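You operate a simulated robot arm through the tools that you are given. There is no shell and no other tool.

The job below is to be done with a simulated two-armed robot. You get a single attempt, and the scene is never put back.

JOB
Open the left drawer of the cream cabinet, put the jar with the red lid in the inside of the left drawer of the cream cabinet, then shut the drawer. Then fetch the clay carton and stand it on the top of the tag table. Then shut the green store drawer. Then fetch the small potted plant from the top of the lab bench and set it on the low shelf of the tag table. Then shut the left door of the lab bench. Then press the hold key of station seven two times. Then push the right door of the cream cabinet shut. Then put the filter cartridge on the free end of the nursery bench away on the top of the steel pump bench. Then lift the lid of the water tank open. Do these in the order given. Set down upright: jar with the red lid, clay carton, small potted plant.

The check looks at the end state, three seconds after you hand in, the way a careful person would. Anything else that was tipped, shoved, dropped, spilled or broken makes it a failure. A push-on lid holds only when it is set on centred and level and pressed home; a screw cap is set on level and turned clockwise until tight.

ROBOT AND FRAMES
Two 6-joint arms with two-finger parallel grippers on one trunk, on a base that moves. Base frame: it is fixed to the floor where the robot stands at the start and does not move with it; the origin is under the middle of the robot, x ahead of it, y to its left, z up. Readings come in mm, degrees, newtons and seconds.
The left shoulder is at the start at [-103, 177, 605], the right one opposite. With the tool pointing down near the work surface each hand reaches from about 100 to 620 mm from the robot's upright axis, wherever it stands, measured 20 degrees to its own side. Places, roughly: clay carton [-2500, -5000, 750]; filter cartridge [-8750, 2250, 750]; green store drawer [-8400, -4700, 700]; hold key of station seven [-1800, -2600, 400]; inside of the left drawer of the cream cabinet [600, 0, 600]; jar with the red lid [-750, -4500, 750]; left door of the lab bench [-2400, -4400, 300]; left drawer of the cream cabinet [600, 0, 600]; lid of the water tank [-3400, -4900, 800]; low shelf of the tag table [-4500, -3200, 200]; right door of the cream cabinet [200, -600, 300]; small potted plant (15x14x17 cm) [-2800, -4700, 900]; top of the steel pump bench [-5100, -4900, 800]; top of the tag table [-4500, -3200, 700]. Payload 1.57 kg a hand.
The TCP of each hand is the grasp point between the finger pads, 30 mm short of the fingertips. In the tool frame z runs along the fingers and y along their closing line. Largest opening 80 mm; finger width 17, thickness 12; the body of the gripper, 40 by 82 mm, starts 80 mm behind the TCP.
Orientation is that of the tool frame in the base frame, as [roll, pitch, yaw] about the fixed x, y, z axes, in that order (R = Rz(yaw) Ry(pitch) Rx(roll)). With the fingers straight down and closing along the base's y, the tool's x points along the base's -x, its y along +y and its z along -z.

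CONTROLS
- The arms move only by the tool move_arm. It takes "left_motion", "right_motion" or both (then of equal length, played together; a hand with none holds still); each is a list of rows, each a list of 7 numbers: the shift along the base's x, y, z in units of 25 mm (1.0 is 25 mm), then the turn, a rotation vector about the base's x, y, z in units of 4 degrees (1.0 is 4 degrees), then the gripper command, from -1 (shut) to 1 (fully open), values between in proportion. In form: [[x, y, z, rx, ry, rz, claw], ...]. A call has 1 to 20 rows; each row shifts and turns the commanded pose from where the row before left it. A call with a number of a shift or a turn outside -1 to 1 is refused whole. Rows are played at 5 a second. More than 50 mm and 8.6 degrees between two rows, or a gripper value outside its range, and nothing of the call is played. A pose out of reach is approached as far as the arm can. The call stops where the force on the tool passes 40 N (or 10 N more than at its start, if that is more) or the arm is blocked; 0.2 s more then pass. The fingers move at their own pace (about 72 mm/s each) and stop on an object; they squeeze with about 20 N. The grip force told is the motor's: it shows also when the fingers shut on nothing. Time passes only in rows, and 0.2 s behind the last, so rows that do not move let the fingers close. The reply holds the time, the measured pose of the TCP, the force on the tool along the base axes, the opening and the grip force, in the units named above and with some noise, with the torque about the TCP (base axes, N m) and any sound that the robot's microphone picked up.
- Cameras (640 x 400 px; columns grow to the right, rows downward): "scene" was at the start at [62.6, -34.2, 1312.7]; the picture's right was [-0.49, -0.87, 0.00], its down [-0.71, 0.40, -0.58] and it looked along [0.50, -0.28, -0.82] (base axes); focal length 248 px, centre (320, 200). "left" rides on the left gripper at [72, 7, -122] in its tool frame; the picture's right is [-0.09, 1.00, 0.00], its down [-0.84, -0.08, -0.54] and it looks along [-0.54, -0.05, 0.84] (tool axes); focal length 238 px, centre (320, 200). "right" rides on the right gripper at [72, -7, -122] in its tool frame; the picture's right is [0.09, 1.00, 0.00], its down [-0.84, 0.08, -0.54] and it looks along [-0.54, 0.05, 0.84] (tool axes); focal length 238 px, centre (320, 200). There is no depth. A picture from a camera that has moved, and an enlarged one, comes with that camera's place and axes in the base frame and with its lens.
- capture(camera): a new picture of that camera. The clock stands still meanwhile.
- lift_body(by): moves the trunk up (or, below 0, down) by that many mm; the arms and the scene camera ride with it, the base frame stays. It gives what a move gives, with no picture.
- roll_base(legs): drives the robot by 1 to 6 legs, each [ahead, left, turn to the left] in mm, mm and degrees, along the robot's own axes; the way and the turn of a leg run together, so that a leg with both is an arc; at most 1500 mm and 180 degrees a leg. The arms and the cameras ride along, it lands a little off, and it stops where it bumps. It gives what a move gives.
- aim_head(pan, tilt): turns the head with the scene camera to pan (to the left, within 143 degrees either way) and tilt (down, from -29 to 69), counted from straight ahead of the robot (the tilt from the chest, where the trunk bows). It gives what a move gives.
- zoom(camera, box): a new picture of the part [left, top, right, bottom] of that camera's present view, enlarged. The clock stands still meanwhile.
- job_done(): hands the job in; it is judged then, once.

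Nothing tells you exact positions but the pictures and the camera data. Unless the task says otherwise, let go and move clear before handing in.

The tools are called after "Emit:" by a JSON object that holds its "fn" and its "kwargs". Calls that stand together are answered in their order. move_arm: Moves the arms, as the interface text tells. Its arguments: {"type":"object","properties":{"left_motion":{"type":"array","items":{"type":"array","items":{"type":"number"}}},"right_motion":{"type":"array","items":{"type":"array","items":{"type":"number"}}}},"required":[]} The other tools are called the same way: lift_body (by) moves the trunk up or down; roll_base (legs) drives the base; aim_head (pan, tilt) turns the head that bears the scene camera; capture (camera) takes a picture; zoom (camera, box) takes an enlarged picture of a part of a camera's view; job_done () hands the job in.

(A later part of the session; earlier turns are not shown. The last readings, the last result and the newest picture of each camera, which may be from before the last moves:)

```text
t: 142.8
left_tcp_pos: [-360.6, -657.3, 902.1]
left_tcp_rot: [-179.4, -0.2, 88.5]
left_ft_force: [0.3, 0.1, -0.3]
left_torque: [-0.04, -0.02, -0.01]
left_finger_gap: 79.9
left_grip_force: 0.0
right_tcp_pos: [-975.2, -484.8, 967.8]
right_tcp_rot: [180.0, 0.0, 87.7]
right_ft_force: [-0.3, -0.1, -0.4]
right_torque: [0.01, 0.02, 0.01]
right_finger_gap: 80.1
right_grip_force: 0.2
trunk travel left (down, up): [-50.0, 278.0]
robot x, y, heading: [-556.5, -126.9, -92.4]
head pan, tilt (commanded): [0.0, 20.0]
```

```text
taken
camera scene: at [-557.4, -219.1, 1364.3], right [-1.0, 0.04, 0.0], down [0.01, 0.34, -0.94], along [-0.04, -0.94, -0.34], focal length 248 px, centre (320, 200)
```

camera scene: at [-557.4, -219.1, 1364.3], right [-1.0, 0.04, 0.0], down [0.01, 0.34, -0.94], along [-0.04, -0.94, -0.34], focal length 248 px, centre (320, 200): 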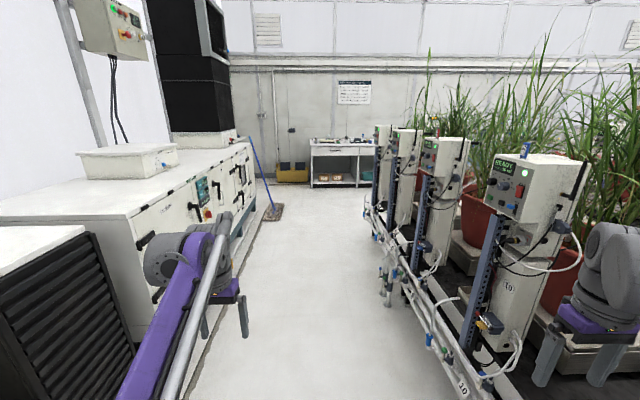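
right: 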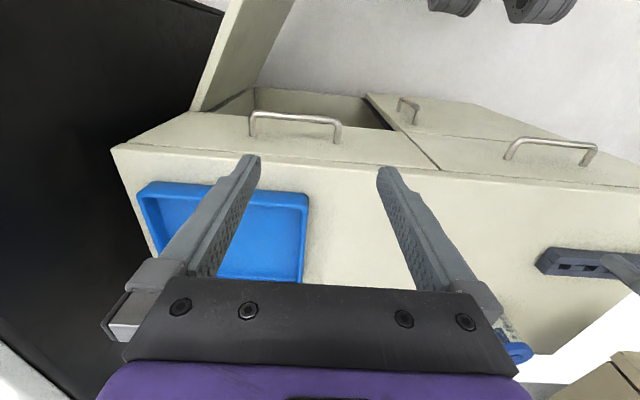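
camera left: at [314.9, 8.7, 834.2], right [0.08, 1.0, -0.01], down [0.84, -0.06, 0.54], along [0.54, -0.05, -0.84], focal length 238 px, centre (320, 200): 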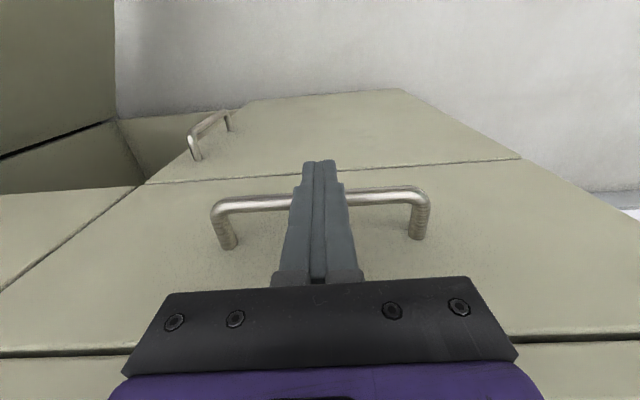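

The right hand is carried wide and close to the stations, so I'll tuck both hands in before driving.

Emit:
{"fn": "move_arm", "kwargs": {"right_motion": [[0.8, 0, 0, 0, 0, 0, 1], [0.8, 0, 0, 0, 0, 0, 1], [0.8, 0, 0, 0, 0, 0, 1], [0.8, 0, 0, 0, 0, 0, 1], [0.8, 0, 0, 0, 0, 0, 1], [0.8, 0, 0, 0, 0, 0, 1], [0.8, 0, 0, 0, 0, 0, 1]], "left_motion": [[0, 0.8, 0, 0, 0, 0, 1], [0, 0.8, 0, 0, 0, 0, 1], [0, 0.8, 0, 0, 0, 0, 1], [0, 0.8, 0, 0, 0, 0, 1], [0, 0.8, 0, 0, 0, 0, 1], [0, 0.8, 0, 0, 0, 0, 1], [0, 0.8, 0, 0, 0, 0, 1]]}}

Emit:
{"fn": "roll_base", "kwargs": {"legs": [[0, 80, 2.4], [1400, 0, 0]]}}

Emit:
{"fn": "capture", "kwargs": {"camera": "scene"}}

```text
t: 144.4
left_tcp_pos: [-357.8, -515.0, 901.1]
left_tcp_rot: [-179.5, -0.3, 88.5]
left_ft_force: [-0.1, -0.4, 0.7]
left_torque: [0.01, 0.04, -0.01]
left_finger_gap: 79.9
left_grip_force: 0.0
right_tcp_pos: [-834.1, -487.3, 969.6]
right_tcp_rot: [180.0, 0.2, 87.6]
right_ft_force: [0.6, -0.1, -0.4]
right_torque: [0.03, 0.03, 0.01]
right_finger_gap: 80.1
right_grip_force: 0.1
trunk travel left (down, up): [-50.0, 278.0]
robot x, y, heading: [-556.5, -128.7, -92.5]
head pan, tilt (commanded): [0.0, 20.0]
```

```text
t: 152.2
left_tcp_pos: [-274.7, -1888.3, 902.8]
left_tcp_rot: [-179.5, -0.3, 90.0]
left_ft_force: [0.4, 0.0, -0.1]
left_torque: [0.02, 0.03, -0.02]
left_finger_gap: 80.1
left_grip_force: 0.2
right_tcp_pos: [-751.2, -1872.0, 969.4]
right_tcp_rot: [179.9, 0.0, 89.2]
right_ft_force: [0.6, -0.6, -0.1]
right_torque: [-0.02, 0.02, 0.0]
right_finger_gap: 80.3
right_grip_force: 0.1
trunk travel left (down, up): [-50.0, 278.0]
robot x, y, heading: [-482.5, -1505.6, -90.5]
head pan, tilt (commanded): [0.0, 20.0]
```

```text
taken
camera scene: at [-482.8, -1597.3, 1364.4], right [-1.0, 0.01, 0.0], down [0.0, 0.34, -0.94], along [-0.01, -0.94, -0.34], focal length 248 px, centre (320, 200)
```

scene: 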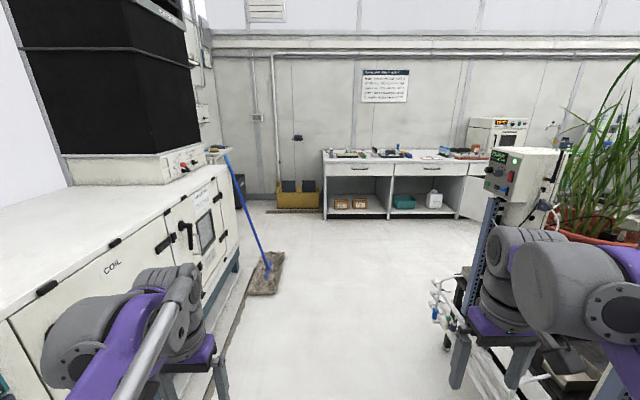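

The mop is ahead on the left at about [-20, -3435]. I'll pass on its right and go on to the open area in front of the lab bench.

Emit:
{"fn": "roll_base", "kwargs": {"legs": [[1300, -180, 0], [600, -200, 0]]}}

Emit:
{"fn": "aim_head", "kwargs": {"pan": -40, "tilt": 20}}

Emit:
{"fn": "capture", "kwargs": {"camera": "scene"}}

Emit:
{"fn": "aim_head", "kwargs": {"pan": -90, "tilt": 20}}

Emit:
{"fn": "capture", "kwargs": {"camera": "scene"}}

```text
t: 161.9
left_tcp_pos: [-666.9, -3777.5, 902.6]
left_tcp_rot: [-179.4, -0.3, 90.3]
left_ft_force: [0.1, -0.1, -0.2]
left_torque: [0.03, -0.02, 0.01]
left_finger_gap: 80.2
left_grip_force: 0.0
right_tcp_pos: [-1142.6, -3762.4, 969.1]
right_tcp_rot: [-180.0, -0.1, 89.6]
right_ft_force: [1.2, -0.1, 0.3]
right_torque: [-0.02, 0.03, 0.02]
right_finger_gap: 80.0
right_grip_force: 0.0
trunk travel left (down, up): [-50.0, 278.0]
robot x, y, heading: [-876.1, -3394.5, -90.7]
head pan, tilt (commanded): [0.0, 20.0]
```

```text
t: 163.0
left_tcp_pos: [-666.9, -3777.0, 902.7]
left_tcp_rot: [-179.3, -0.3, 90.2]
left_ft_force: [-0.1, -0.6, 0.1]
left_torque: [0.01, 0.01, -0.01]
left_finger_gap: 80.1
left_grip_force: 0.1
right_tcp_pos: [-1143.2, -3763.9, 970.0]
right_tcp_rot: [-180.0, 0.0, 89.5]
right_ft_force: [-0.9, 0.1, 0.5]
right_torque: [-0.02, 0.01, -0.04]
right_finger_gap: 79.8
right_grip_force: 0.0
trunk travel left (down, up): [-50.0, 278.0]
robot x, y, heading: [-876.2, -3398.1, -90.4]
head pan, tilt (commanded): [-40.0, 20.0]
```

```text
taken
camera scene: at [-934.6, -3464.4, 1364.4], right [-0.76, 0.65, 0.0], down [0.22, 0.26, -0.94], along [-0.61, -0.71, -0.34], focal length 248 px, centre (320, 200)
```

scene: 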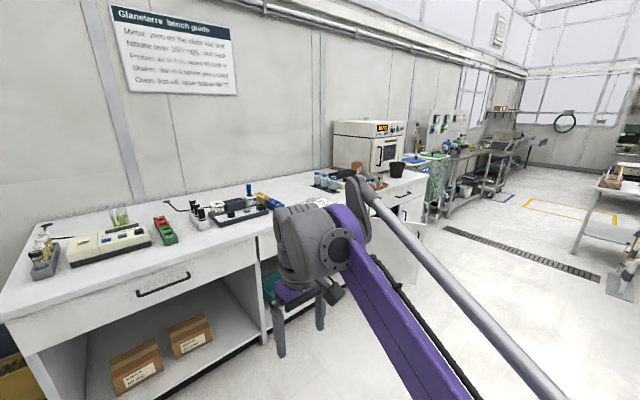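

```text
t: 164.2
left_tcp_pos: [-666.9, -3777.2, 901.0]
left_tcp_rot: [-179.3, -0.4, 90.2]
left_ft_force: [0.2, -0.2, 0.4]
left_torque: [-0.01, 0.04, -0.02]
left_finger_gap: 79.9
left_grip_force: 0.1
right_tcp_pos: [-1142.0, -3762.6, 968.6]
right_tcp_rot: [180.0, 0.0, 89.4]
right_ft_force: [0.4, 0.7, -0.9]
right_torque: [-0.01, 0.0, -0.03]
right_finger_gap: 80.0
right_grip_force: 0.0
trunk travel left (down, up): [-50.0, 278.0]
robot x, y, heading: [-873.5, -3397.6, -90.5]
head pan, tilt (commanded): [-90.0, 20.0]
```

```text
taken
camera scene: at [-967.2, -3392.8, 1364.4], right [0.01, 1.0, 0.0], down [0.34, 0.0, -0.94], along [-0.94, 0.01, -0.34], focal length 248 px, centre (320, 200)
```

scene: 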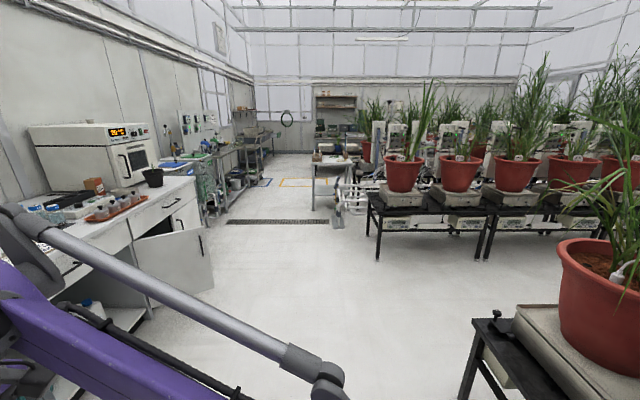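

I can see the far bench area: an oven, a red tray and a small brown carton that may be the clay carton. I'll slide along the bench for a better look.

Emit:
{"fn": "roll_base", "kwargs": {"legs": [[0, -1150, 0.5]]}}

Emit:
{"fn": "aim_head", "kwargs": {"pan": -15, "tilt": 25}}

Emit:
{"fn": "capture", "kwargs": {"camera": "scene"}}

Emit:
{"fn": "zoom", "kwargs": {"camera": "scene", "box": [180, 100, 500, 300]}}

```text
t: 174.6
left_tcp_pos: [-1816.4, -3772.0, 902.3]
left_tcp_rot: [-179.4, -0.3, 91.3]
left_ft_force: [0.1, -1.5, -0.5]
left_torque: [0.01, 0.01, 0.01]
left_finger_gap: 79.9
left_grip_force: 0.0
right_tcp_pos: [-2292.6, -3766.7, 969.0]
right_tcp_rot: [-180.0, -0.1, 90.5]
right_ft_force: [0.5, -0.6, -0.3]
right_torque: [-0.01, 0.0, 0.0]
right_finger_gap: 80.0
right_grip_force: 0.0
trunk travel left (down, up): [-50.0, 278.0]
robot x, y, heading: [-2030.2, -3394.8, -89.3]
head pan, tilt (commanded): [-90.0, 20.0]
```

```text
t: 176.0
left_tcp_pos: [-1816.4, -3772.4, 900.9]
left_tcp_rot: [-179.4, -0.3, 91.2]
left_ft_force: [-0.2, -0.5, -0.9]
left_torque: [-0.03, -0.03, 0.01]
left_finger_gap: 79.9
left_grip_force: 0.0
right_tcp_pos: [-2292.9, -3766.7, 968.6]
right_tcp_rot: [-180.0, 0.0, 90.5]
right_ft_force: [-0.1, 0.9, -0.7]
right_torque: [0.0, -0.01, -0.01]
right_finger_gap: 80.0
right_grip_force: 0.0
trunk travel left (down, up): [-50.0, 278.0]
robot x, y, heading: [-2034.1, -3391.7, -89.4]
head pan, tilt (commanded): [-15.0, 25.0]
```

```text
taken
camera scene: at [-2053.9, -3482.1, 1356.3], right [-0.97, 0.25, 0.0], down [0.11, 0.41, -0.91], along [-0.23, -0.88, -0.42], focal length 248 px, centre (320, 200)
```

scene: 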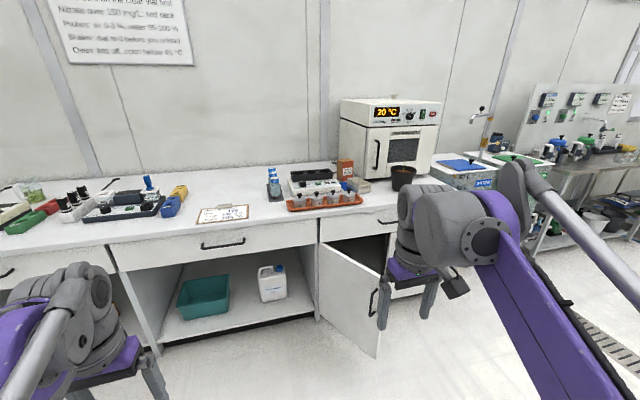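

```text
2.00 times, centred on (340, 200) of scene
camera zoom: at [-2053.9, -3482.1, 1356.3], right [-0.97, 0.25, 0.0], down [0.11, 0.41, -0.91], along [-0.23, -0.88, -0.42], focal length 496 px, centre (280, 200)
```

zoom: 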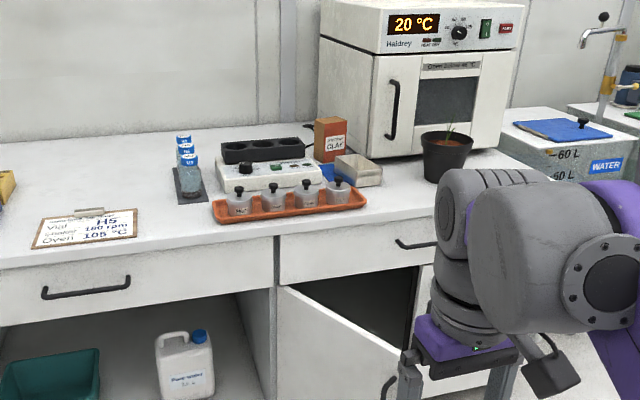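

The clay carton (labelled CLAY) stands near [-2610, -4900] by the oven, the small potted plant near [-2870, -4660], and the left bench door is ajar near x -2540. I'll slide further right, clear of that door, and look again.

Emit:
{"fn": "roll_base", "kwargs": {"legs": [[0, -830, -0.6], [350, 0, 0]]}}

Emit:
{"fn": "lift_body", "kwargs": {"by": 150}}

Emit:
{"fn": "aim_head", "kwargs": {"pan": 10, "tilt": 35}}

Emit:
{"fn": "capture", "kwargs": {"camera": "scene"}}

Emit:
{"fn": "zoom", "kwargs": {"camera": "scene", "box": [200, 60, 440, 210]}}

```text
t: 185.6
left_tcp_pos: [-2657.9, -4136.8, 901.0]
left_tcp_rot: [-179.3, -0.3, 89.3]
left_ft_force: [-0.3, -0.4, 0.9]
left_torque: [-0.01, -0.01, -0.03]
left_finger_gap: 80.0
left_grip_force: 0.0
right_tcp_pos: [-3134.3, -4115.6, 969.4]
right_tcp_rot: [180.0, 0.0, 88.6]
right_ft_force: [-0.4, 0.3, 0.1]
right_torque: [-0.01, -0.02, 0.02]
right_finger_gap: 80.1
right_grip_force: 0.1
trunk travel left (down, up): [-50.0, 278.0]
robot x, y, heading: [-2862.2, -3754.1, -91.6]
head pan, tilt (commanded): [-15.0, 25.0]
```

```text
t: 187.3
left_tcp_pos: [-2657.9, -4135.8, 1050.5]
left_tcp_rot: [-179.3, -0.3, 89.4]
left_ft_force: [0.7, -0.4, -0.4]
left_torque: [-0.01, -0.02, 0.01]
left_finger_gap: 79.9
left_grip_force: 0.1
right_tcp_pos: [-3134.5, -4115.2, 1118.2]
right_tcp_rot: [-180.0, 0.0, 88.6]
right_ft_force: [0.0, 1.2, -0.3]
right_torque: [0.01, 0.02, 0.0]
right_finger_gap: 80.1
right_grip_force: 0.0
trunk travel left (down, up): [-200.0, 128.0]
robot x, y, heading: [-2857.9, -3754.7, -91.9]
head pan, tilt (commanded): [-15.0, 25.0]
```

```text
t: 188.2
left_tcp_pos: [-2657.3, -4137.2, 1052.2]
left_tcp_rot: [-179.4, -0.3, 89.3]
left_ft_force: [-1.0, 0.2, 0.4]
left_torque: [0.03, 0.02, 0.01]
left_finger_gap: 80.0
left_grip_force: 0.1
right_tcp_pos: [-3135.1, -4116.4, 1118.9]
right_tcp_rot: [-180.0, -0.1, 88.6]
right_ft_force: [-0.8, 0.2, -0.1]
right_torque: [0.02, 0.04, 0.01]
right_finger_gap: 79.8
right_grip_force: 0.0
trunk travel left (down, up): [-200.0, 128.0]
robot x, y, heading: [-2860.4, -3755.7, -91.2]
head pan, tilt (commanded): [10.0, 35.0]
```

```text
taken
camera scene: at [-2845.2, -3800.2, 1498.1], right [-0.99, -0.15, 0.0], down [-0.08, 0.57, -0.82], along [0.12, -0.81, -0.57], focal length 248 px, centre (320, 200)
```

scene: 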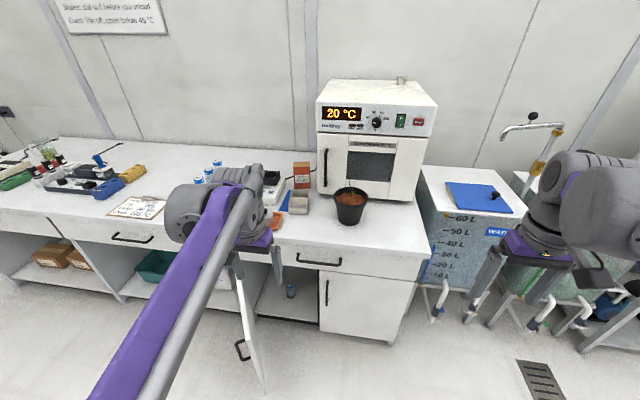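

```text
2.67 times, centred on (320, 135) of scene
camera zoom: at [-2845.2, -3800.2, 1498.1], right [-0.99, -0.15, 0.0], down [-0.08, 0.57, -0.82], along [0.12, -0.81, -0.57], focal length 662 px, centre (320, 373)
```

zoom: 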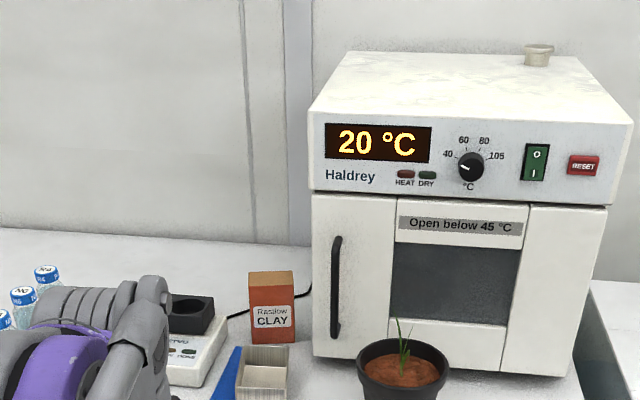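

The carton's front looks about 85–90 mm wide and it stands well back by the oven. I'll zoom in for a precise size before choosing a grasp.

Emit:
{"fn": "zoom", "kwargs": {"camera": "scene", "box": [272, 150, 336, 190]}}

Emit:
{"fn": "zoom", "kwargs": {"camera": "scene", "box": [230, 140, 390, 240]}}

```text
10.00 times, centred on (304, 170) of scene
camera zoom: at [-2845.2, -3800.2, 1498.1], right [-0.99, -0.15, 0.0], down [-0.08, 0.57, -0.82], along [0.12, -0.81, -0.57], focal length 2482 px, centre (480, 500)
```

zoom: 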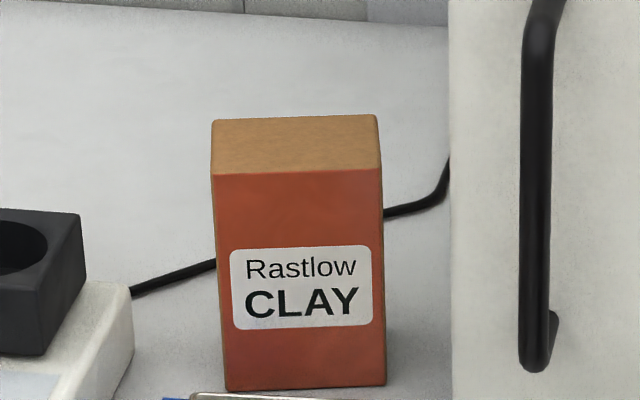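

```text
4.00 times, centred on (310, 190) of scene
camera zoom: at [-2845.2, -3800.2, 1498.1], right [-0.99, -0.15, 0.0], down [-0.08, 0.57, -0.82], along [0.12, -0.81, -0.57], focal length 993 px, centre (360, 240)
```

zoom: 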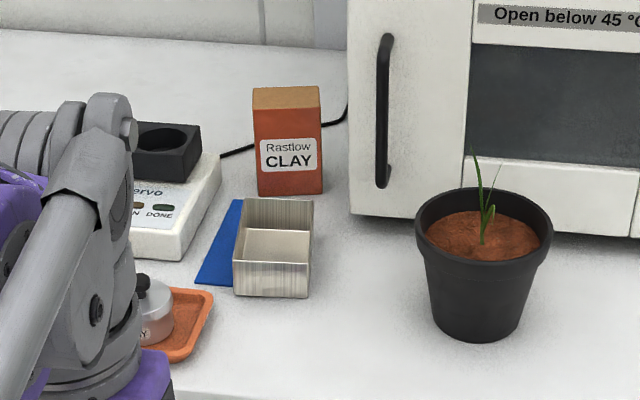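

The carton is wider than the hand can span across its face (about 83 mm) but only about 60 mm deep, so I must grip it front-to-back from above. I'll raise the trunk fully and edge closer, staying clear of the ajar door on my left.

Emit:
{"fn": "lift_body", "kwargs": {"by": 125}}

Emit:
{"fn": "roll_base", "kwargs": {"legs": [[0, 60, 1.5], [350, 0, 0]]}}

Emit:
{"fn": "aim_head", "kwargs": {"pan": 40, "tilt": 65}}

Emit:
{"fn": "capture", "kwargs": {"camera": "scene"}}

Emit:
{"fn": "aim_head", "kwargs": {"pan": 0, "tilt": 69}}

Emit:
{"fn": "capture", "kwargs": {"camera": "scene"}}

```text
t: 189.7
left_tcp_pos: [-2657.2, -4136.6, 1177.9]
left_tcp_rot: [-179.4, -0.3, 89.3]
left_ft_force: [0.1, 0.4, 0.7]
left_torque: [-0.02, 0.01, 0.02]
left_finger_gap: 80.3
left_grip_force: 0.0
right_tcp_pos: [-3133.4, -4114.4, 1243.7]
right_tcp_rot: [180.0, 0.1, 88.6]
right_ft_force: [0.0, 0.1, -0.6]
right_torque: [-0.03, 0.0, 0.01]
right_finger_gap: 79.8
right_grip_force: 0.1
trunk travel left (down, up): [-325.0, 3.0]
robot x, y, heading: [-2860.0, -3753.0, -91.2]
head pan, tilt (commanded): [10.0, 35.0]
```

```text
t: 192.8
left_tcp_pos: [-2582.0, -4482.1, 1176.9]
left_tcp_rot: [-179.6, -0.3, 91.3]
left_ft_force: [0.5, 0.2, 0.5]
left_torque: [0.0, 0.01, -0.01]
left_finger_gap: 79.8
left_grip_force: 0.1
right_tcp_pos: [-3058.6, -4478.3, 1244.8]
right_tcp_rot: [179.9, 0.0, 90.7]
right_ft_force: [0.5, -1.0, 0.8]
right_torque: [0.02, -0.02, -0.02]
right_finger_gap: 80.0
right_grip_force: 0.1
trunk travel left (down, up): [-325.0, 3.0]
robot x, y, heading: [-2795.2, -4107.7, -89.2]
head pan, tilt (commanded): [10.0, 35.0]
```

```text
t: 193.8
left_tcp_pos: [-2582.4, -4483.0, 1177.1]
left_tcp_rot: [-179.5, -0.4, 91.3]
left_ft_force: [-0.7, 0.1, 0.1]
left_torque: [0.02, 0.01, -0.02]
left_finger_gap: 79.9
left_grip_force: 0.1
right_tcp_pos: [-3058.4, -4478.6, 1244.1]
right_tcp_rot: [-179.9, 0.1, 90.6]
right_ft_force: [-0.3, -0.4, -0.6]
right_torque: [-0.02, -0.01, -0.01]
right_finger_gap: 80.1
right_grip_force: 0.1
trunk travel left (down, up): [-325.0, 3.0]
robot x, y, heading: [-2797.8, -4108.8, -89.4]
head pan, tilt (commanded): [40.0, 65.0]
```

```text
taken
camera scene: at [-2758.4, -4108.3, 1587.7], right [-0.76, -0.65, 0.0], down [-0.59, 0.69, -0.42], along [0.28, -0.32, -0.91], focal length 248 px, centre (320, 200)
```

scene: 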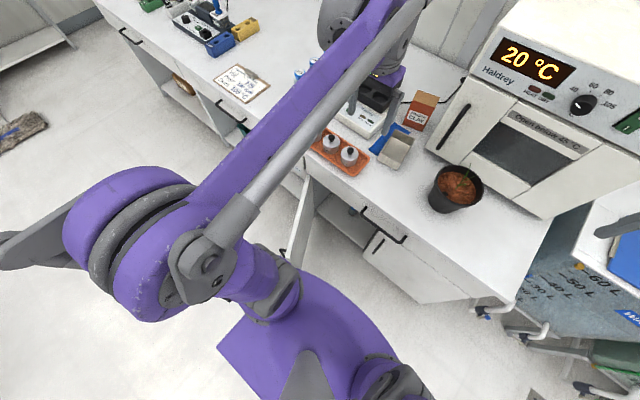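

```text
t: 194.8
left_tcp_pos: [-2581.7, -4482.4, 1176.2]
left_tcp_rot: [-179.5, -0.3, 91.4]
left_ft_force: [0.1, 0.0, -0.1]
left_torque: [-0.01, -0.01, -0.01]
left_finger_gap: 80.0
left_grip_force: 0.1
right_tcp_pos: [-3058.0, -4479.0, 1244.5]
right_tcp_rot: [180.0, 0.1, 90.7]
right_ft_force: [-0.1, -0.6, 0.5]
right_torque: [0.02, 0.0, 0.01]
right_finger_gap: 79.7
right_grip_force: 0.0
trunk travel left (down, up): [-325.0, 3.0]
robot x, y, heading: [-2799.3, -4104.3, -89.3]
head pan, tilt (commanded): [0.0, 68.8]
```

```text
taken
camera scene: at [-2797.3, -4118.4, 1583.9], right [-1.0, -0.01, 0.0], down [-0.01, 0.93, -0.36], along [0.0, -0.36, -0.93], focal length 248 px, centre (320, 200)
```

scene: 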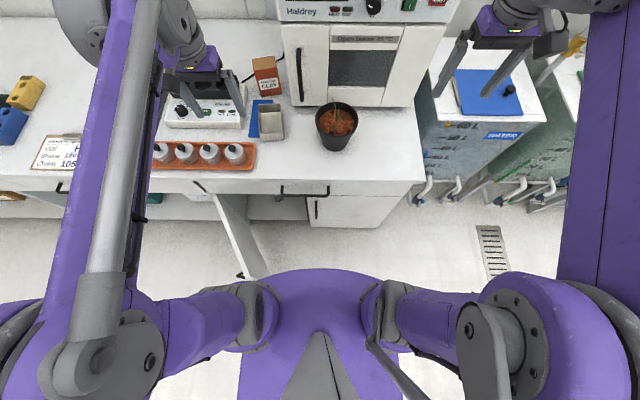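

The ajar door's edge is about 200 mm to my left, so I won't creep forward on this line yet. I'll test how far the left hand reaches tool-down from here while turning it to grip front-to-back.

Emit:
{"fn": "move_arm", "kwargs": {"left_motion": [[0, -0.6, 0, 0, 0, -0.94, 1], [0, -0.6, 0, 0, 0, -0.94, 1], [0, -0.6, 0, 0, 0, -0.94, 1], [0, -0.6, 0, 0, 0, -0.94, 1], [0, -0.6, 0, 0, 0, -0.94, 1], [0, -0.6, 0, 0, 0, -0.94, 1], [0, -0.6, 0, 0, 0, -0.94, 1], [0, -0.6, 0, 0, 0, -0.94, 1], [0, -0.6, -0.3, 0, 0, -0.94, 1], [0, -0.6, -0.3, 0, 0, -0.94, 1], [0, -0.6, -0.3, 0, 0, -0.94, 1], [0, -0.6, -0.3, 0, 0, -0.94, 1], [0, -0.6, -0.3, 0, 0, -0.94, 1], [0, -0.6, -0.3, 0, 0, -0.94, 1], [0, -0.6, -0.3, 0, 0, -0.94, 1], [0, -0.6, -0.3, 0, 0, -0.94, 1], [0, -0.6, -0.3, 0, 0, -0.94, 1], [0, -0.6, -0.3, 0, 0, -0.94, 1], [0, -0.6, -0.3, 0, 0, -0.94, 1], [0, -0.6, -0.3, 0, 0, -0.94, 1]]}}

Emit:
{"fn": "capture", "kwargs": {"camera": "left"}}

Emit:
{"fn": "capture", "kwargs": {"camera": "scene"}}

```text
t: 199.0
left_tcp_pos: [-2581.3, -4779.7, 1084.1]
left_tcp_rot: [-179.4, -0.3, 16.2]
left_ft_force: [-0.7, 0.2, 0.4]
left_torque: [0.03, 0.0, -0.03]
left_finger_gap: 79.9
left_grip_force: 0.0
right_tcp_pos: [-3058.8, -4480.5, 1243.2]
right_tcp_rot: [-179.9, 0.0, 90.7]
right_ft_force: [-0.7, 0.3, 0.0]
right_torque: [-0.01, -0.03, 0.02]
right_finger_gap: 80.0
right_grip_force: 0.0
trunk travel left (down, up): [-325.0, 3.0]
robot x, y, heading: [-2802.4, -4104.9, -89.4]
head pan, tilt (commanded): [0.0, 68.8]
```

```text
taken
camera left: at [-2510.6, -4770.2, 1206.7], right [0.19, -0.98, -0.01], down [-0.83, -0.16, 0.54], along [-0.53, -0.09, -0.84], focal length 238 px, centre (320, 200)
```

left: 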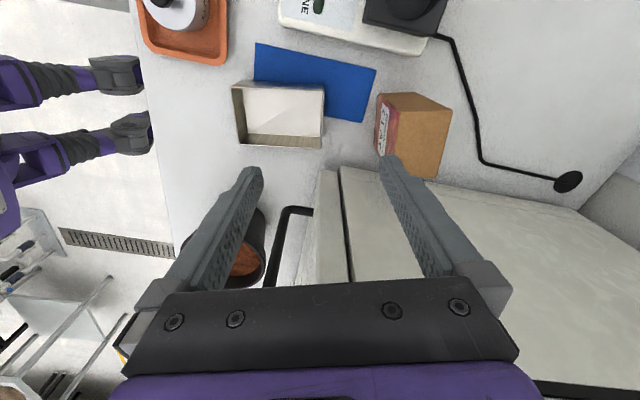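

```text
taken
camera scene: at [-2797.1, -4119.3, 1583.9], right [-1.0, -0.01, 0.0], down [-0.01, 0.93, -0.36], along [0.0, -0.36, -0.93], focal length 248 px, centre (320, 200)
```

scene: 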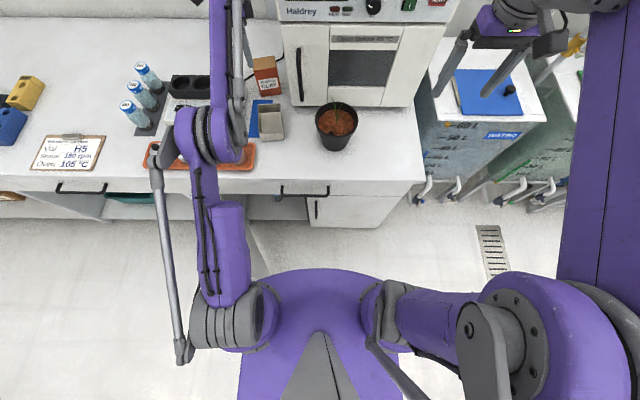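

The left hand reaches 675 mm ahead at this height, so a small advance is enough. I'll shift right 50 mm away from the door and then creep forward.

Emit:
{"fn": "roll_base", "kwargs": {"legs": [[0, -50, 0], [60, 0, 0]]}}

Emit:
{"fn": "roll_base", "kwargs": {"legs": [[50, 0, 0]]}}

Emit:
{"fn": "capture", "kwargs": {"camera": "left"}}

Emit:
{"fn": "capture", "kwargs": {"camera": "scene"}}

```text
t: 200.7
left_tcp_pos: [-2628.5, -4839.1, 1082.7]
left_tcp_rot: [-179.4, -0.3, 16.4]
left_ft_force: [0.2, 0.4, -1.0]
left_torque: [-0.02, -0.01, 0.0]
left_finger_gap: 80.1
left_grip_force: 0.1
right_tcp_pos: [-3106.7, -4538.1, 1243.2]
right_tcp_rot: [-179.9, 0.1, 90.8]
right_ft_force: [-0.3, 0.5, 0.5]
right_torque: [0.02, -0.01, -0.03]
right_finger_gap: 80.0
right_grip_force: 0.0
trunk travel left (down, up): [-325.0, 3.0]
robot x, y, heading: [-2846.2, -4168.1, -89.5]
head pan, tilt (commanded): [0.0, 68.8]
```

```text
t: 201.6
left_tcp_pos: [-2627.3, -4886.1, 1085.1]
left_tcp_rot: [-179.4, -0.4, 16.3]
left_ft_force: [0.1, 0.9, 0.1]
left_torque: [-0.02, 0.0, -0.02]
left_finger_gap: 80.2
left_grip_force: 0.0
right_tcp_pos: [-3106.9, -4584.1, 1244.3]
right_tcp_rot: [-180.0, 0.1, 90.7]
right_ft_force: [-0.2, 0.5, -0.3]
right_torque: [-0.02, 0.01, -0.03]
right_finger_gap: 80.0
right_grip_force: 0.1
trunk travel left (down, up): [-325.0, 3.0]
robot x, y, heading: [-2846.8, -4219.3, -89.2]
head pan, tilt (commanded): [0.0, 68.8]
```

```text
taken
camera left: at [-2557.0, -4873.6, 1207.4], right [0.19, -0.98, -0.01], down [-0.83, -0.17, 0.54], along [-0.53, -0.1, -0.84], focal length 238 px, centre (320, 200)
```

left: 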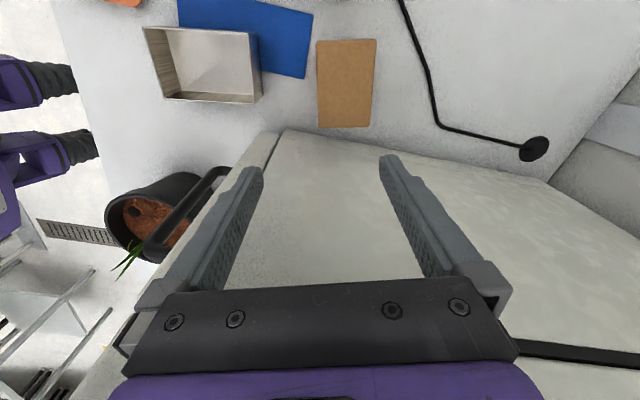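

```text
taken
camera scene: at [-2845.0, -4223.1, 1583.4], right [-1.0, -0.01, 0.0], down [-0.01, 0.93, -0.37], along [0.0, -0.37, -0.93], focal length 248 px, centre (320, 200)
```

scene: 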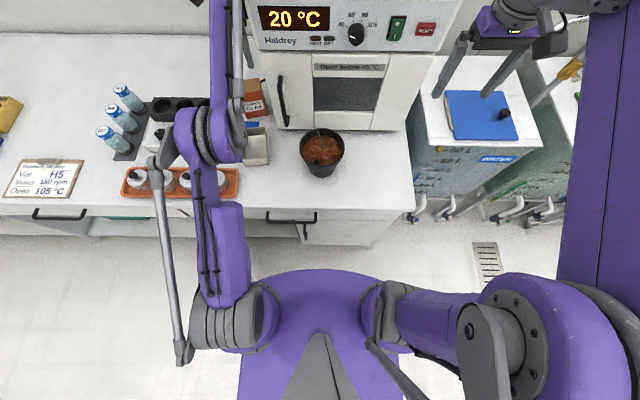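

The carton top shows clearly: centre about [-2587, -4906], 86 by 61 mm, turned about 12 degrees. I'll centre over it, line up the closing axis and come down to just above.

Emit:
{"fn": "move_arm", "kwargs": {"left_motion": [[0.4, -0.2, 0, 0, 0, -0.25, 1], [0.4, -0.2, -0.5, 0, 0, -0.25, 1], [0.4, -0.2, -0.6, 0, 0, -0.25, 1], [0.4, -0.18, -0.6, 0, 0, -0.2, 1], [0, 0, -0.6, 0, 0, 0, 1], [0, 0, -0.6, 0, 0, 0, 1], [0, 0, -0.6, 0, 0, 0, 1], [0, 0, 0, 0, 0, 0, 1]]}}

Emit:
{"fn": "capture", "kwargs": {"camera": "left"}}

Emit:
{"fn": "aim_head", "kwargs": {"pan": 20, "tilt": 50}}

Emit:
{"fn": "capture", "kwargs": {"camera": "scene"}}

```text
t: 203.4
left_tcp_pos: [-2589.6, -4901.6, 994.1]
left_tcp_rot: [-179.3, -0.3, 12.5]
left_ft_force: [0.7, 0.1, -0.5]
left_torque: [-0.02, 0.02, 0.01]
left_finger_gap: 80.0
left_grip_force: 0.0
left hand out of reach, approached as far as the arm can: row 3
right_tcp_pos: [-3105.2, -4588.3, 1243.8]
right_tcp_rot: [-179.9, 0.0, 90.8]
right_ft_force: [-0.3, 0.1, 0.0]
right_torque: [0.01, -0.03, 0.01]
right_finger_gap: 79.8
right_grip_force: 0.1
trunk travel left (down, up): [-325.0, 3.0]
robot x, y, heading: [-2846.4, -4214.7, -89.0]
head pan, tilt (commanded): [0.0, 68.8]
```

```text
taken
camera left: at [-2517.5, -4896.2, 1116.6], right [0.13, -0.99, -0.01], down [-0.84, -0.11, 0.54], along [-0.54, -0.06, -0.84], focal length 238 px, centre (320, 200)
```

left: 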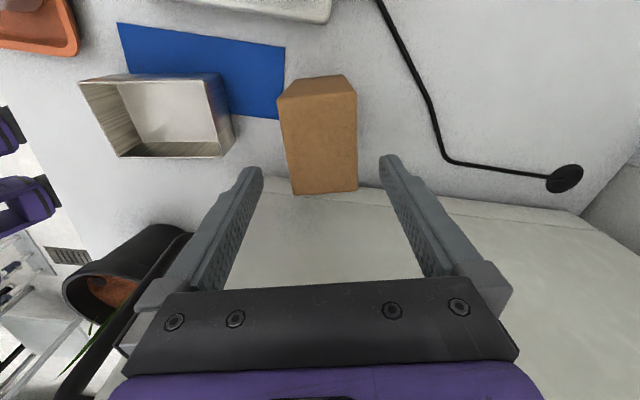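

```text
t: 204.3
left_tcp_pos: [-2588.5, -4903.6, 994.3]
left_tcp_rot: [-179.4, -0.3, 12.6]
left_ft_force: [0.6, 0.6, 0.9]
left_torque: [0.0, 0.01, -0.02]
left_finger_gap: 79.9
left_grip_force: 0.1
right_tcp_pos: [-3105.3, -4588.2, 1244.7]
right_tcp_rot: [-179.9, 0.1, 90.8]
right_ft_force: [-1.0, -1.1, 0.5]
right_torque: [-0.02, 0.0, -0.05]
right_finger_gap: 79.9
right_grip_force: 0.2
trunk travel left (down, up): [-325.0, 3.0]
robot x, y, heading: [-2846.0, -4215.7, -89.1]
head pan, tilt (commanded): [20.0, 50.0]
```

```text
taken
camera scene: at [-2818.4, -4242.7, 1605.8], right [-0.94, -0.35, 0.0], down [-0.27, 0.72, -0.64], along [0.23, -0.6, -0.77], focal length 248 px, centre (320, 200)
```

scene: 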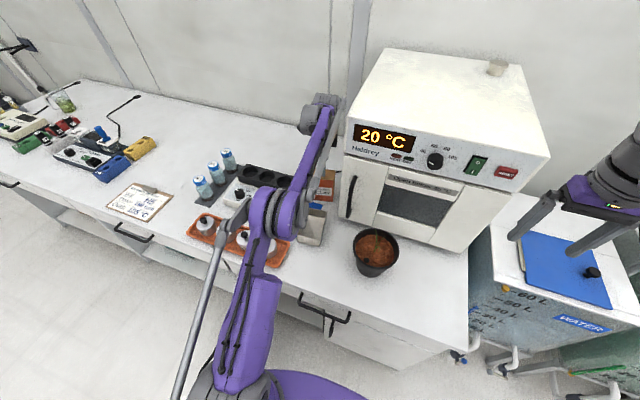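

The hand is centred and aligned over the carton. I'll lower around it and close.

Emit:
{"fn": "move_arm", "kwargs": {"left_motion": [[0, -0.08, -0.6, 0, 0, 0, 1], [0, 0, -0.7, 0, 0, 0, 1], [0, 0, -0.7, 0, 0, 0, 1], [0, 0, -0.7, 0, 0, 0, 1], [0, 0, -0.7, 0, 0, 0, 1], [0, 0, -0.6, 0, 0, 0, 1], [0, 0, 0, 0, 0, 0, 1]]}}

Emit:
{"fn": "capture", "kwargs": {"camera": "left"}}

```text
t: 205.9
left_tcp_pos: [-2588.2, -4904.4, 895.4]
left_tcp_rot: [-179.4, -0.3, 12.5]
left_ft_force: [-0.5, 0.3, 0.3]
left_torque: [0.02, -0.02, 0.01]
left_finger_gap: 79.9
left_grip_force: 0.1
right_tcp_pos: [-3105.8, -4587.1, 1244.6]
right_tcp_rot: [179.9, 0.0, 90.7]
right_ft_force: [-0.2, -0.1, -0.8]
right_torque: [0.03, -0.01, -0.01]
right_finger_gap: 80.0
right_grip_force: 0.1
trunk travel left (down, up): [-325.0, 3.0]
robot x, y, heading: [-2847.8, -4212.5, -89.3]
head pan, tilt (commanded): [20.0, 50.0]
```

```text
taken
camera left: at [-2518.1, -4897.9, 1017.9], right [0.13, -0.99, -0.01], down [-0.84, -0.11, 0.54], along [-0.54, -0.06, -0.84], focal length 238 px, centre (320, 200)
```

left: 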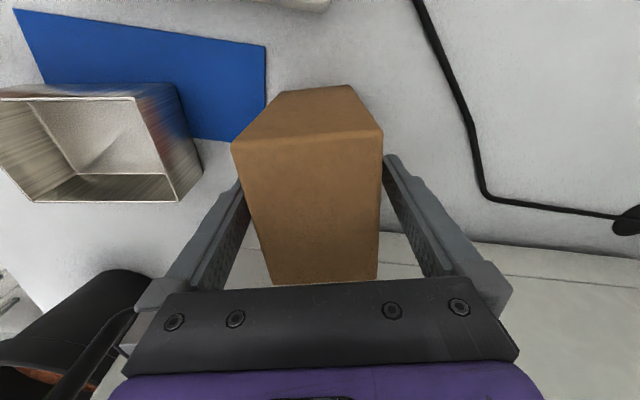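

Emit:
{"fn": "move_arm", "kwargs": {"left_motion": [[0, 0, 0, 0, 0, 0, 0.6], [0, 0, 0, 0, 0, 0, 0.2], [0, 0, 0, 0, 0, 0, -1], [0, 0, 0, 0, 0, 0, -1], [0, 0, 0, 0, 0, 0, -1]]}}

Emit:
{"fn": "move_arm", "kwargs": {"left_motion": [[0, 0, 0.3, 0, 0, 0, -1], [0, 0, 0.6, 0, 0, 0, -1], [0, 0, 0.8, 0, 0, 0, -1], [0, 0, 0.8, 0, 0, 0, -1], [0, 0, 0.8, 0, 0, 0, -1]]}}

Emit:
{"fn": "capture", "kwargs": {"camera": "left"}}

Emit:
{"fn": "capture", "kwargs": {"camera": "scene"}}

```text
t: 207.1
left_tcp_pos: [-2589.0, -4904.1, 896.1]
left_tcp_rot: [-179.5, -0.3, 12.5]
left_ft_force: [0.2, 1.5, 1.2]
left_torque: [0.03, 0.03, 0.03]
left_finger_gap: 59.8
left_grip_force: 20.4
right_tcp_pos: [-3105.9, -4587.8, 1244.2]
right_tcp_rot: [-179.9, 0.0, 90.8]
right_ft_force: [-0.6, 0.3, 1.0]
right_torque: [0.06, -0.03, 0.03]
right_finger_gap: 79.8
right_grip_force: 0.0
trunk travel left (down, up): [-325.0, 3.0]
robot x, y, heading: [-2846.2, -4217.6, -89.3]
head pan, tilt (commanded): [20.0, 50.0]
```

```text
t: 208.3
left_tcp_pos: [-2589.3, -4906.0, 979.7]
left_tcp_rot: [-179.3, -0.4, 12.6]
left_ft_force: [0.0, 0.1, -6.1]
left_torque: [-0.02, -0.01, 0.0]
left_finger_gap: 59.9
left_grip_force: 19.7
right_tcp_pos: [-3105.5, -4588.2, 1244.7]
right_tcp_rot: [179.9, 0.0, 90.9]
right_ft_force: [-0.7, 0.0, -0.1]
right_torque: [-0.01, -0.03, 0.01]
right_finger_gap: 80.2
right_grip_force: 0.1
trunk travel left (down, up): [-325.0, 3.0]
robot x, y, heading: [-2846.2, -4217.2, -89.2]
head pan, tilt (commanded): [20.0, 50.0]
```

```text
taken
camera left: at [-2517.3, -4899.5, 1101.6], right [0.13, -0.99, -0.01], down [-0.84, -0.11, 0.54], along [-0.54, -0.06, -0.84], focal length 238 px, centre (320, 200)
```

left: 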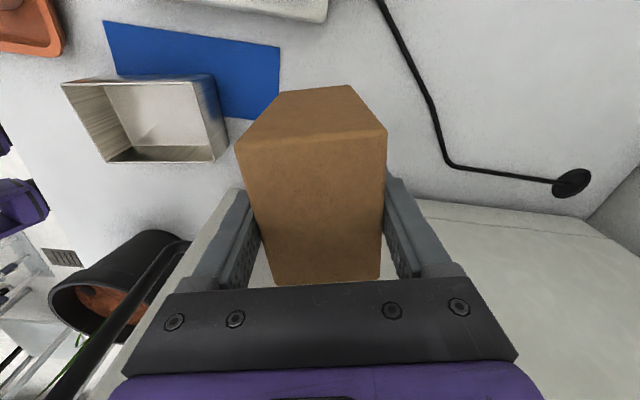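

```text
taken
camera scene: at [-2818.3, -4243.0, 1605.8], right [-0.94, -0.35, 0.0], down [-0.27, 0.72, -0.64], along [0.23, -0.6, -0.77], focal length 248 px, centre (320, 200)
```

scene: 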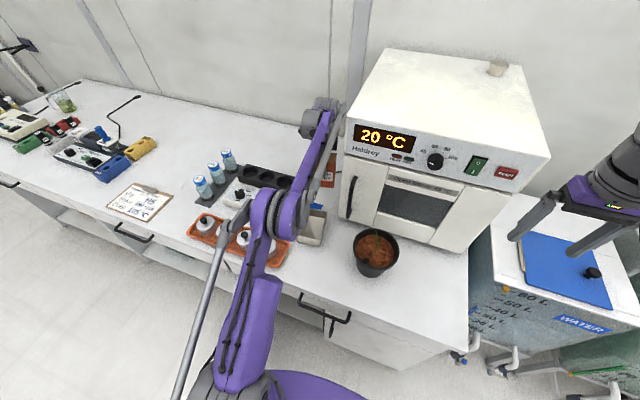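

The carton is held square at 59.9 mm. I'll raise it over the bench items and draw it back toward me.

Emit:
{"fn": "move_arm", "kwargs": {"left_motion": [[0, 0.3, 0.8, 0, 0, 0, -1], [0, 0.5, 0.8, 0, 0, 0, -1], [0, 0.6, 0.6, 0, 0, 0, -1], [0, 0.8, 0, 0, 0, 0, -1], [0, 0.8, 0, 0, 0, 0, -1], [0, 0.8, 0, 0, 0, 0, -1], [0, 0.8, 0, 0, 0, 0, -1], [0, 0.8, 0, 0, 0, 0, -1], [0, 0.8, 0, 0, 0, 0, -1], [0, 0.8, 0, 0, 0, 0, -1], [0, 0.8, 0, 0, 0, 0, -1], [0, 0.8, 0, 0, 0, 0, -1], [0, 0.8, 0, 0, 0, 0, -1], [0, 0.8, 0, 0, 0, 0, -1], [0, 0, 0, 0, 0, 0, -1]]}}

Emit:
{"fn": "roll_base", "kwargs": {"legs": [[-500, 0, 0]]}}

Emit:
{"fn": "aim_head", "kwargs": {"pan": -90, "tilt": 20}}

Emit:
{"fn": "capture", "kwargs": {"camera": "scene"}}

Emit:
{"fn": "aim_head", "kwargs": {"pan": -135, "tilt": 20}}

Emit:
{"fn": "capture", "kwargs": {"camera": "scene"}}

```text
t: 211.5
left_tcp_pos: [-2588.1, -4649.3, 1034.2]
left_tcp_rot: [-179.4, -0.2, 12.4]
left_ft_force: [0.2, 0.1, -5.6]
left_torque: [0.0, 0.02, 0.0]
left_finger_gap: 59.9
left_grip_force: 19.8
right_tcp_pos: [-3105.2, -4587.8, 1243.6]
right_tcp_rot: [-179.9, 0.0, 90.8]
right_ft_force: [0.6, 0.2, 0.0]
right_torque: [0.0, -0.04, -0.01]
right_finger_gap: 80.1
right_grip_force: 0.1
trunk travel left (down, up): [-325.0, 3.0]
robot x, y, heading: [-2843.2, -4215.9, -89.3]
head pan, tilt (commanded): [20.0, 50.0]
```

```text
t: 214.4
left_tcp_pos: [-2593.6, -4148.5, 1034.1]
left_tcp_rot: [-179.5, -0.4, 12.2]
left_ft_force: [0.0, -0.2, -6.6]
left_torque: [0.01, 0.02, -0.01]
left_finger_gap: 59.8
left_grip_force: 20.0
right_tcp_pos: [-3112.9, -4082.4, 1244.3]
right_tcp_rot: [-180.0, 0.0, 90.3]
right_ft_force: [0.5, -0.5, -0.4]
right_torque: [0.02, 0.01, 0.01]
right_finger_gap: 80.2
right_grip_force: 0.0
trunk travel left (down, up): [-325.0, 3.0]
robot x, y, heading: [-2847.7, -3714.1, -89.6]
head pan, tilt (commanded): [20.0, 50.0]
```

```text
t: 216.3
left_tcp_pos: [-2594.3, -4147.4, 1034.4]
left_tcp_rot: [-179.4, -0.3, 12.2]
left_ft_force: [0.4, -0.1, -5.4]
left_torque: [-0.03, 0.0, -0.02]
left_finger_gap: 59.9
left_grip_force: 20.5
right_tcp_pos: [-3113.0, -4082.6, 1243.8]
right_tcp_rot: [180.0, 0.0, 90.3]
right_ft_force: [0.9, -0.7, 0.7]
right_torque: [0.03, -0.03, 0.0]
right_finger_gap: 80.1
right_grip_force: 0.1
trunk travel left (down, up): [-325.0, 3.0]
robot x, y, heading: [-2851.4, -3710.2, -89.5]
head pan, tilt (commanded): [-90.0, 20.0]
```

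```text
taken
camera scene: at [-2943.4, -3667.7, 1651.4], right [-0.01, 1.0, 0.0], down [0.34, 0.0, -0.94], along [-0.94, -0.01, -0.34], focal length 248 px, centre (320, 200)
```

scene: 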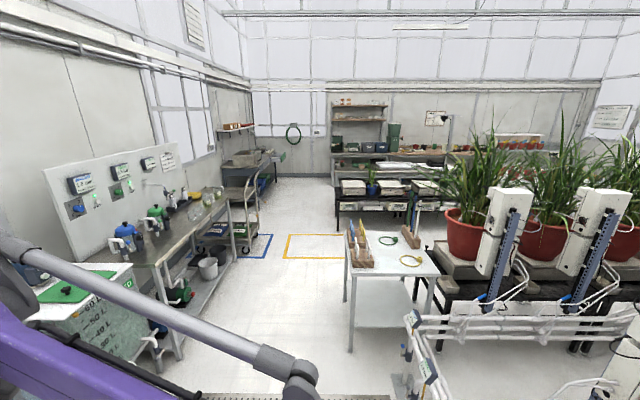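

```text
t: 217.4
left_tcp_pos: [-2595.1, -4148.3, 1033.3]
left_tcp_rot: [-179.4, -0.4, 12.2]
left_ft_force: [0.4, -0.7, -6.4]
left_torque: [0.01, -0.01, 0.04]
left_finger_gap: 59.8
left_grip_force: 20.1
right_tcp_pos: [-3112.5, -4082.0, 1243.7]
right_tcp_rot: [-180.0, 0.0, 90.4]
right_ft_force: [-0.1, 0.0, 0.0]
right_torque: [0.0, 0.02, -0.02]
right_finger_gap: 80.2
right_grip_force: 0.1
trunk travel left (down, up): [-325.0, 3.0]
robot x, y, heading: [-2847.6, -3710.3, -89.4]
head pan, tilt (commanded): [-135.0, 20.0]
```

```text
taken
camera scene: at [-2916.7, -3601.7, 1651.4], right [0.7, 0.71, 0.0], down [0.24, -0.24, -0.94], along [-0.67, 0.66, -0.34], focal length 248 px, centre (320, 200)
```

scene: 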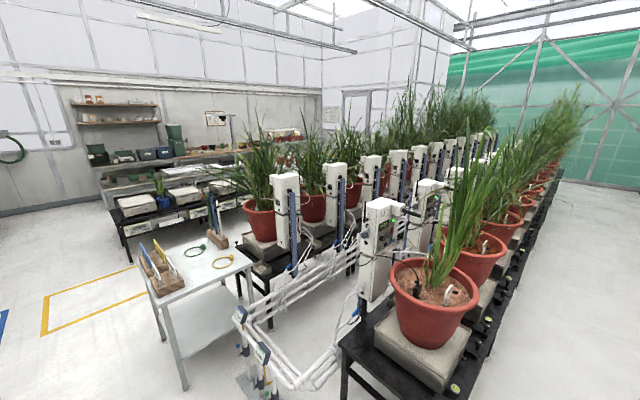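

The carton is held and I can see the tag table near [-4470, -3190], with a tag rack along its south side, two tie rolls on top and pipe ends by its north-east corner. I'll turn toward it and drive to a spot off its south-east corner.

Emit:
{"fn": "roll_base", "kwargs": {"legs": [[0, 0, -90], [800, 0, 0]]}}

Emit:
{"fn": "aim_head", "kwargs": {"pan": -20, "tilt": 40}}

Emit:
{"fn": "capture", "kwargs": {"camera": "scene"}}

```text
t: 225.5
left_tcp_pos: [-4071.4, -4003.6, 1034.3]
left_tcp_rot: [-179.4, -0.3, -76.0]
left_ft_force: [-0.3, 0.1, -6.2]
left_torque: [0.01, -0.03, 0.01]
left_finger_gap: 60.1
left_grip_force: 20.1
right_tcp_pos: [-4021.6, -3485.7, 1243.9]
right_tcp_rot: [-180.0, 0.0, 2.2]
right_ft_force: [0.4, 0.2, 0.0]
right_torque: [0.0, -0.01, -0.06]
right_finger_gap: 80.1
right_grip_force: 0.1
trunk travel left (down, up): [-325.0, 3.0]
robot x, y, heading: [-3643.0, -3735.3, -177.9]
head pan, tilt (commanded): [-135.0, 20.0]
```

```text
t: 227.4
left_tcp_pos: [-4070.6, -4005.4, 1034.2]
left_tcp_rot: [-179.5, -0.3, -76.0]
left_ft_force: [-0.1, 0.6, -6.2]
left_torque: [-0.01, -0.02, 0.01]
left_finger_gap: 59.8
left_grip_force: 20.2
right_tcp_pos: [-4021.0, -3484.1, 1245.0]
right_tcp_rot: [179.9, 0.0, 2.1]
right_ft_force: [0.0, 0.2, 0.0]
right_torque: [0.02, -0.01, -0.03]
right_finger_gap: 80.1
right_grip_force: 0.0
trunk travel left (down, up): [-325.0, 3.0]
robot x, y, heading: [-3641.8, -3735.6, -177.9]
head pan, tilt (commanded): [-20.0, 40.0]
```

```text
taken
camera scene: at [-3679.0, -3705.2, 1620.0], right [0.31, 0.95, 0.0], down [0.61, -0.2, -0.77], along [-0.73, 0.23, -0.64], focal length 248 px, centre (320, 200)
```

scene: 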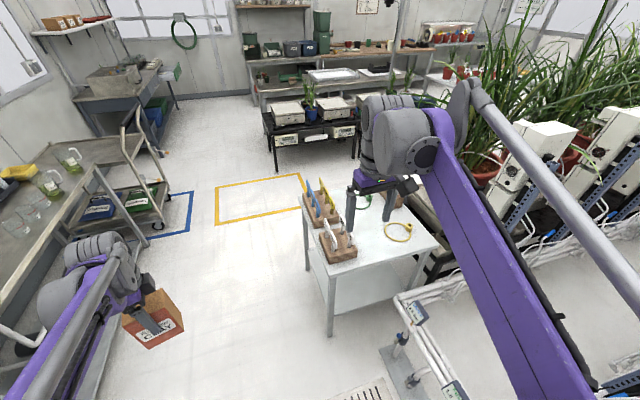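

I can map the table top: blocks of tags along y≈-3395, a tie roll near [-4365, -3082], and a free spot around [-4350, -3250]. I'll pull the right hand back out of view and drive to the corner pose.

Emit:
{"fn": "move_arm", "kwargs": {"right_motion": [[0.8, 0, 0, 0, 0, 0, 1], [0.8, 0, 0, 0, 0, 0, 1], [0.8, 0, 0, 0, 0, 0, 1], [0.8, 0, 0, 0, 0, 0, 1], [0.8, 0, 0, 0, 0, 0, 1], [0.8, 0, 0, 0, 0, 0, 1], [0.8, 0, 0, 0, 0, 0, 1], [0.8, 0, 0, 0, 0, 0, 1]]}}

Emit:
{"fn": "roll_base", "kwargs": {"legs": [[300, -105, 0], [0, 0, -46]]}}

Emit:
{"fn": "aim_head", "kwargs": {"pan": 0, "tilt": 50}}

Emit:
{"fn": "capture", "kwargs": {"camera": "scene"}}

```text
t: 229.2
left_tcp_pos: [-4070.3, -4004.7, 1034.7]
left_tcp_rot: [-179.4, -0.3, -76.1]
left_ft_force: [-0.5, 0.2, -6.0]
left_torque: [0.02, 0.01, 0.0]
left_finger_gap: 59.9
left_grip_force: 20.4
right_tcp_pos: [-3859.9, -3484.2, 1244.6]
right_tcp_rot: [-180.0, 0.1, 2.2]
right_ft_force: [0.7, 0.0, -1.1]
right_torque: [0.0, 0.01, -0.01]
right_finger_gap: 80.0
right_grip_force: 0.0
trunk travel left (down, up): [-325.0, 3.0]
robot x, y, heading: [-3640.6, -3729.9, -177.8]
head pan, tilt (commanded): [-20.0, 40.0]
```

```text
t: 233.4
left_tcp_pos: [-4435.4, -3524.2, 1033.6]
left_tcp_rot: [-179.4, -0.3, -121.6]
left_ft_force: [0.3, 0.3, -5.9]
left_torque: [0.03, -0.01, -0.01]
left_finger_gap: 60.2
left_grip_force: 20.4
right_tcp_pos: [-3917.4, -3309.9, 1243.7]
right_tcp_rot: [180.0, 0.0, -43.3]
right_ft_force: [-0.3, 0.3, -0.7]
right_torque: [0.0, 0.03, 0.05]
right_finger_gap: 80.1
right_grip_force: 0.1
trunk travel left (down, up): [-325.0, 3.0]
robot x, y, heading: [-3943.2, -3641.4, 136.4]
head pan, tilt (commanded): [-20.0, 40.0]
```

```text
t: 234.2
left_tcp_pos: [-4435.3, -3524.0, 1035.0]
left_tcp_rot: [-179.4, -0.3, -121.6]
left_ft_force: [0.0, -0.5, -6.3]
left_torque: [0.03, 0.02, 0.01]
left_finger_gap: 59.8
left_grip_force: 20.3
right_tcp_pos: [-3916.9, -3308.4, 1244.7]
right_tcp_rot: [-179.9, 0.0, -43.3]
right_ft_force: [0.1, -0.5, 0.0]
right_torque: [-0.02, -0.03, -0.01]
right_finger_gap: 79.9
right_grip_force: 0.1
trunk travel left (down, up): [-325.0, 3.0]
robot x, y, heading: [-3945.3, -3638.9, 136.8]
head pan, tilt (commanded): [0.0, 50.0]
```

```text
taken
camera scene: at [-3966.4, -3615.7, 1605.8], right [0.69, 0.73, 0.0], down [0.56, -0.53, -0.64], along [-0.47, 0.44, -0.77], focal length 248 px, centre (320, 200)
```

scene: 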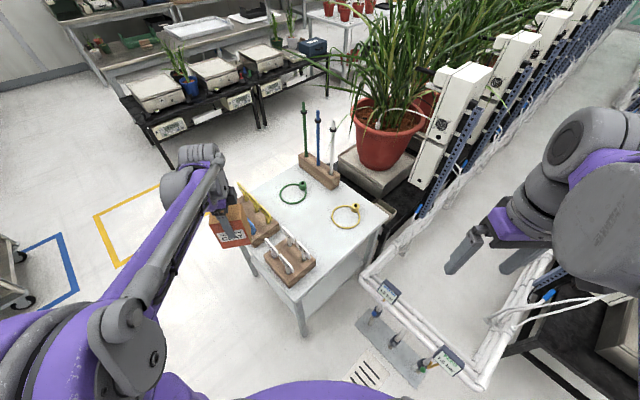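

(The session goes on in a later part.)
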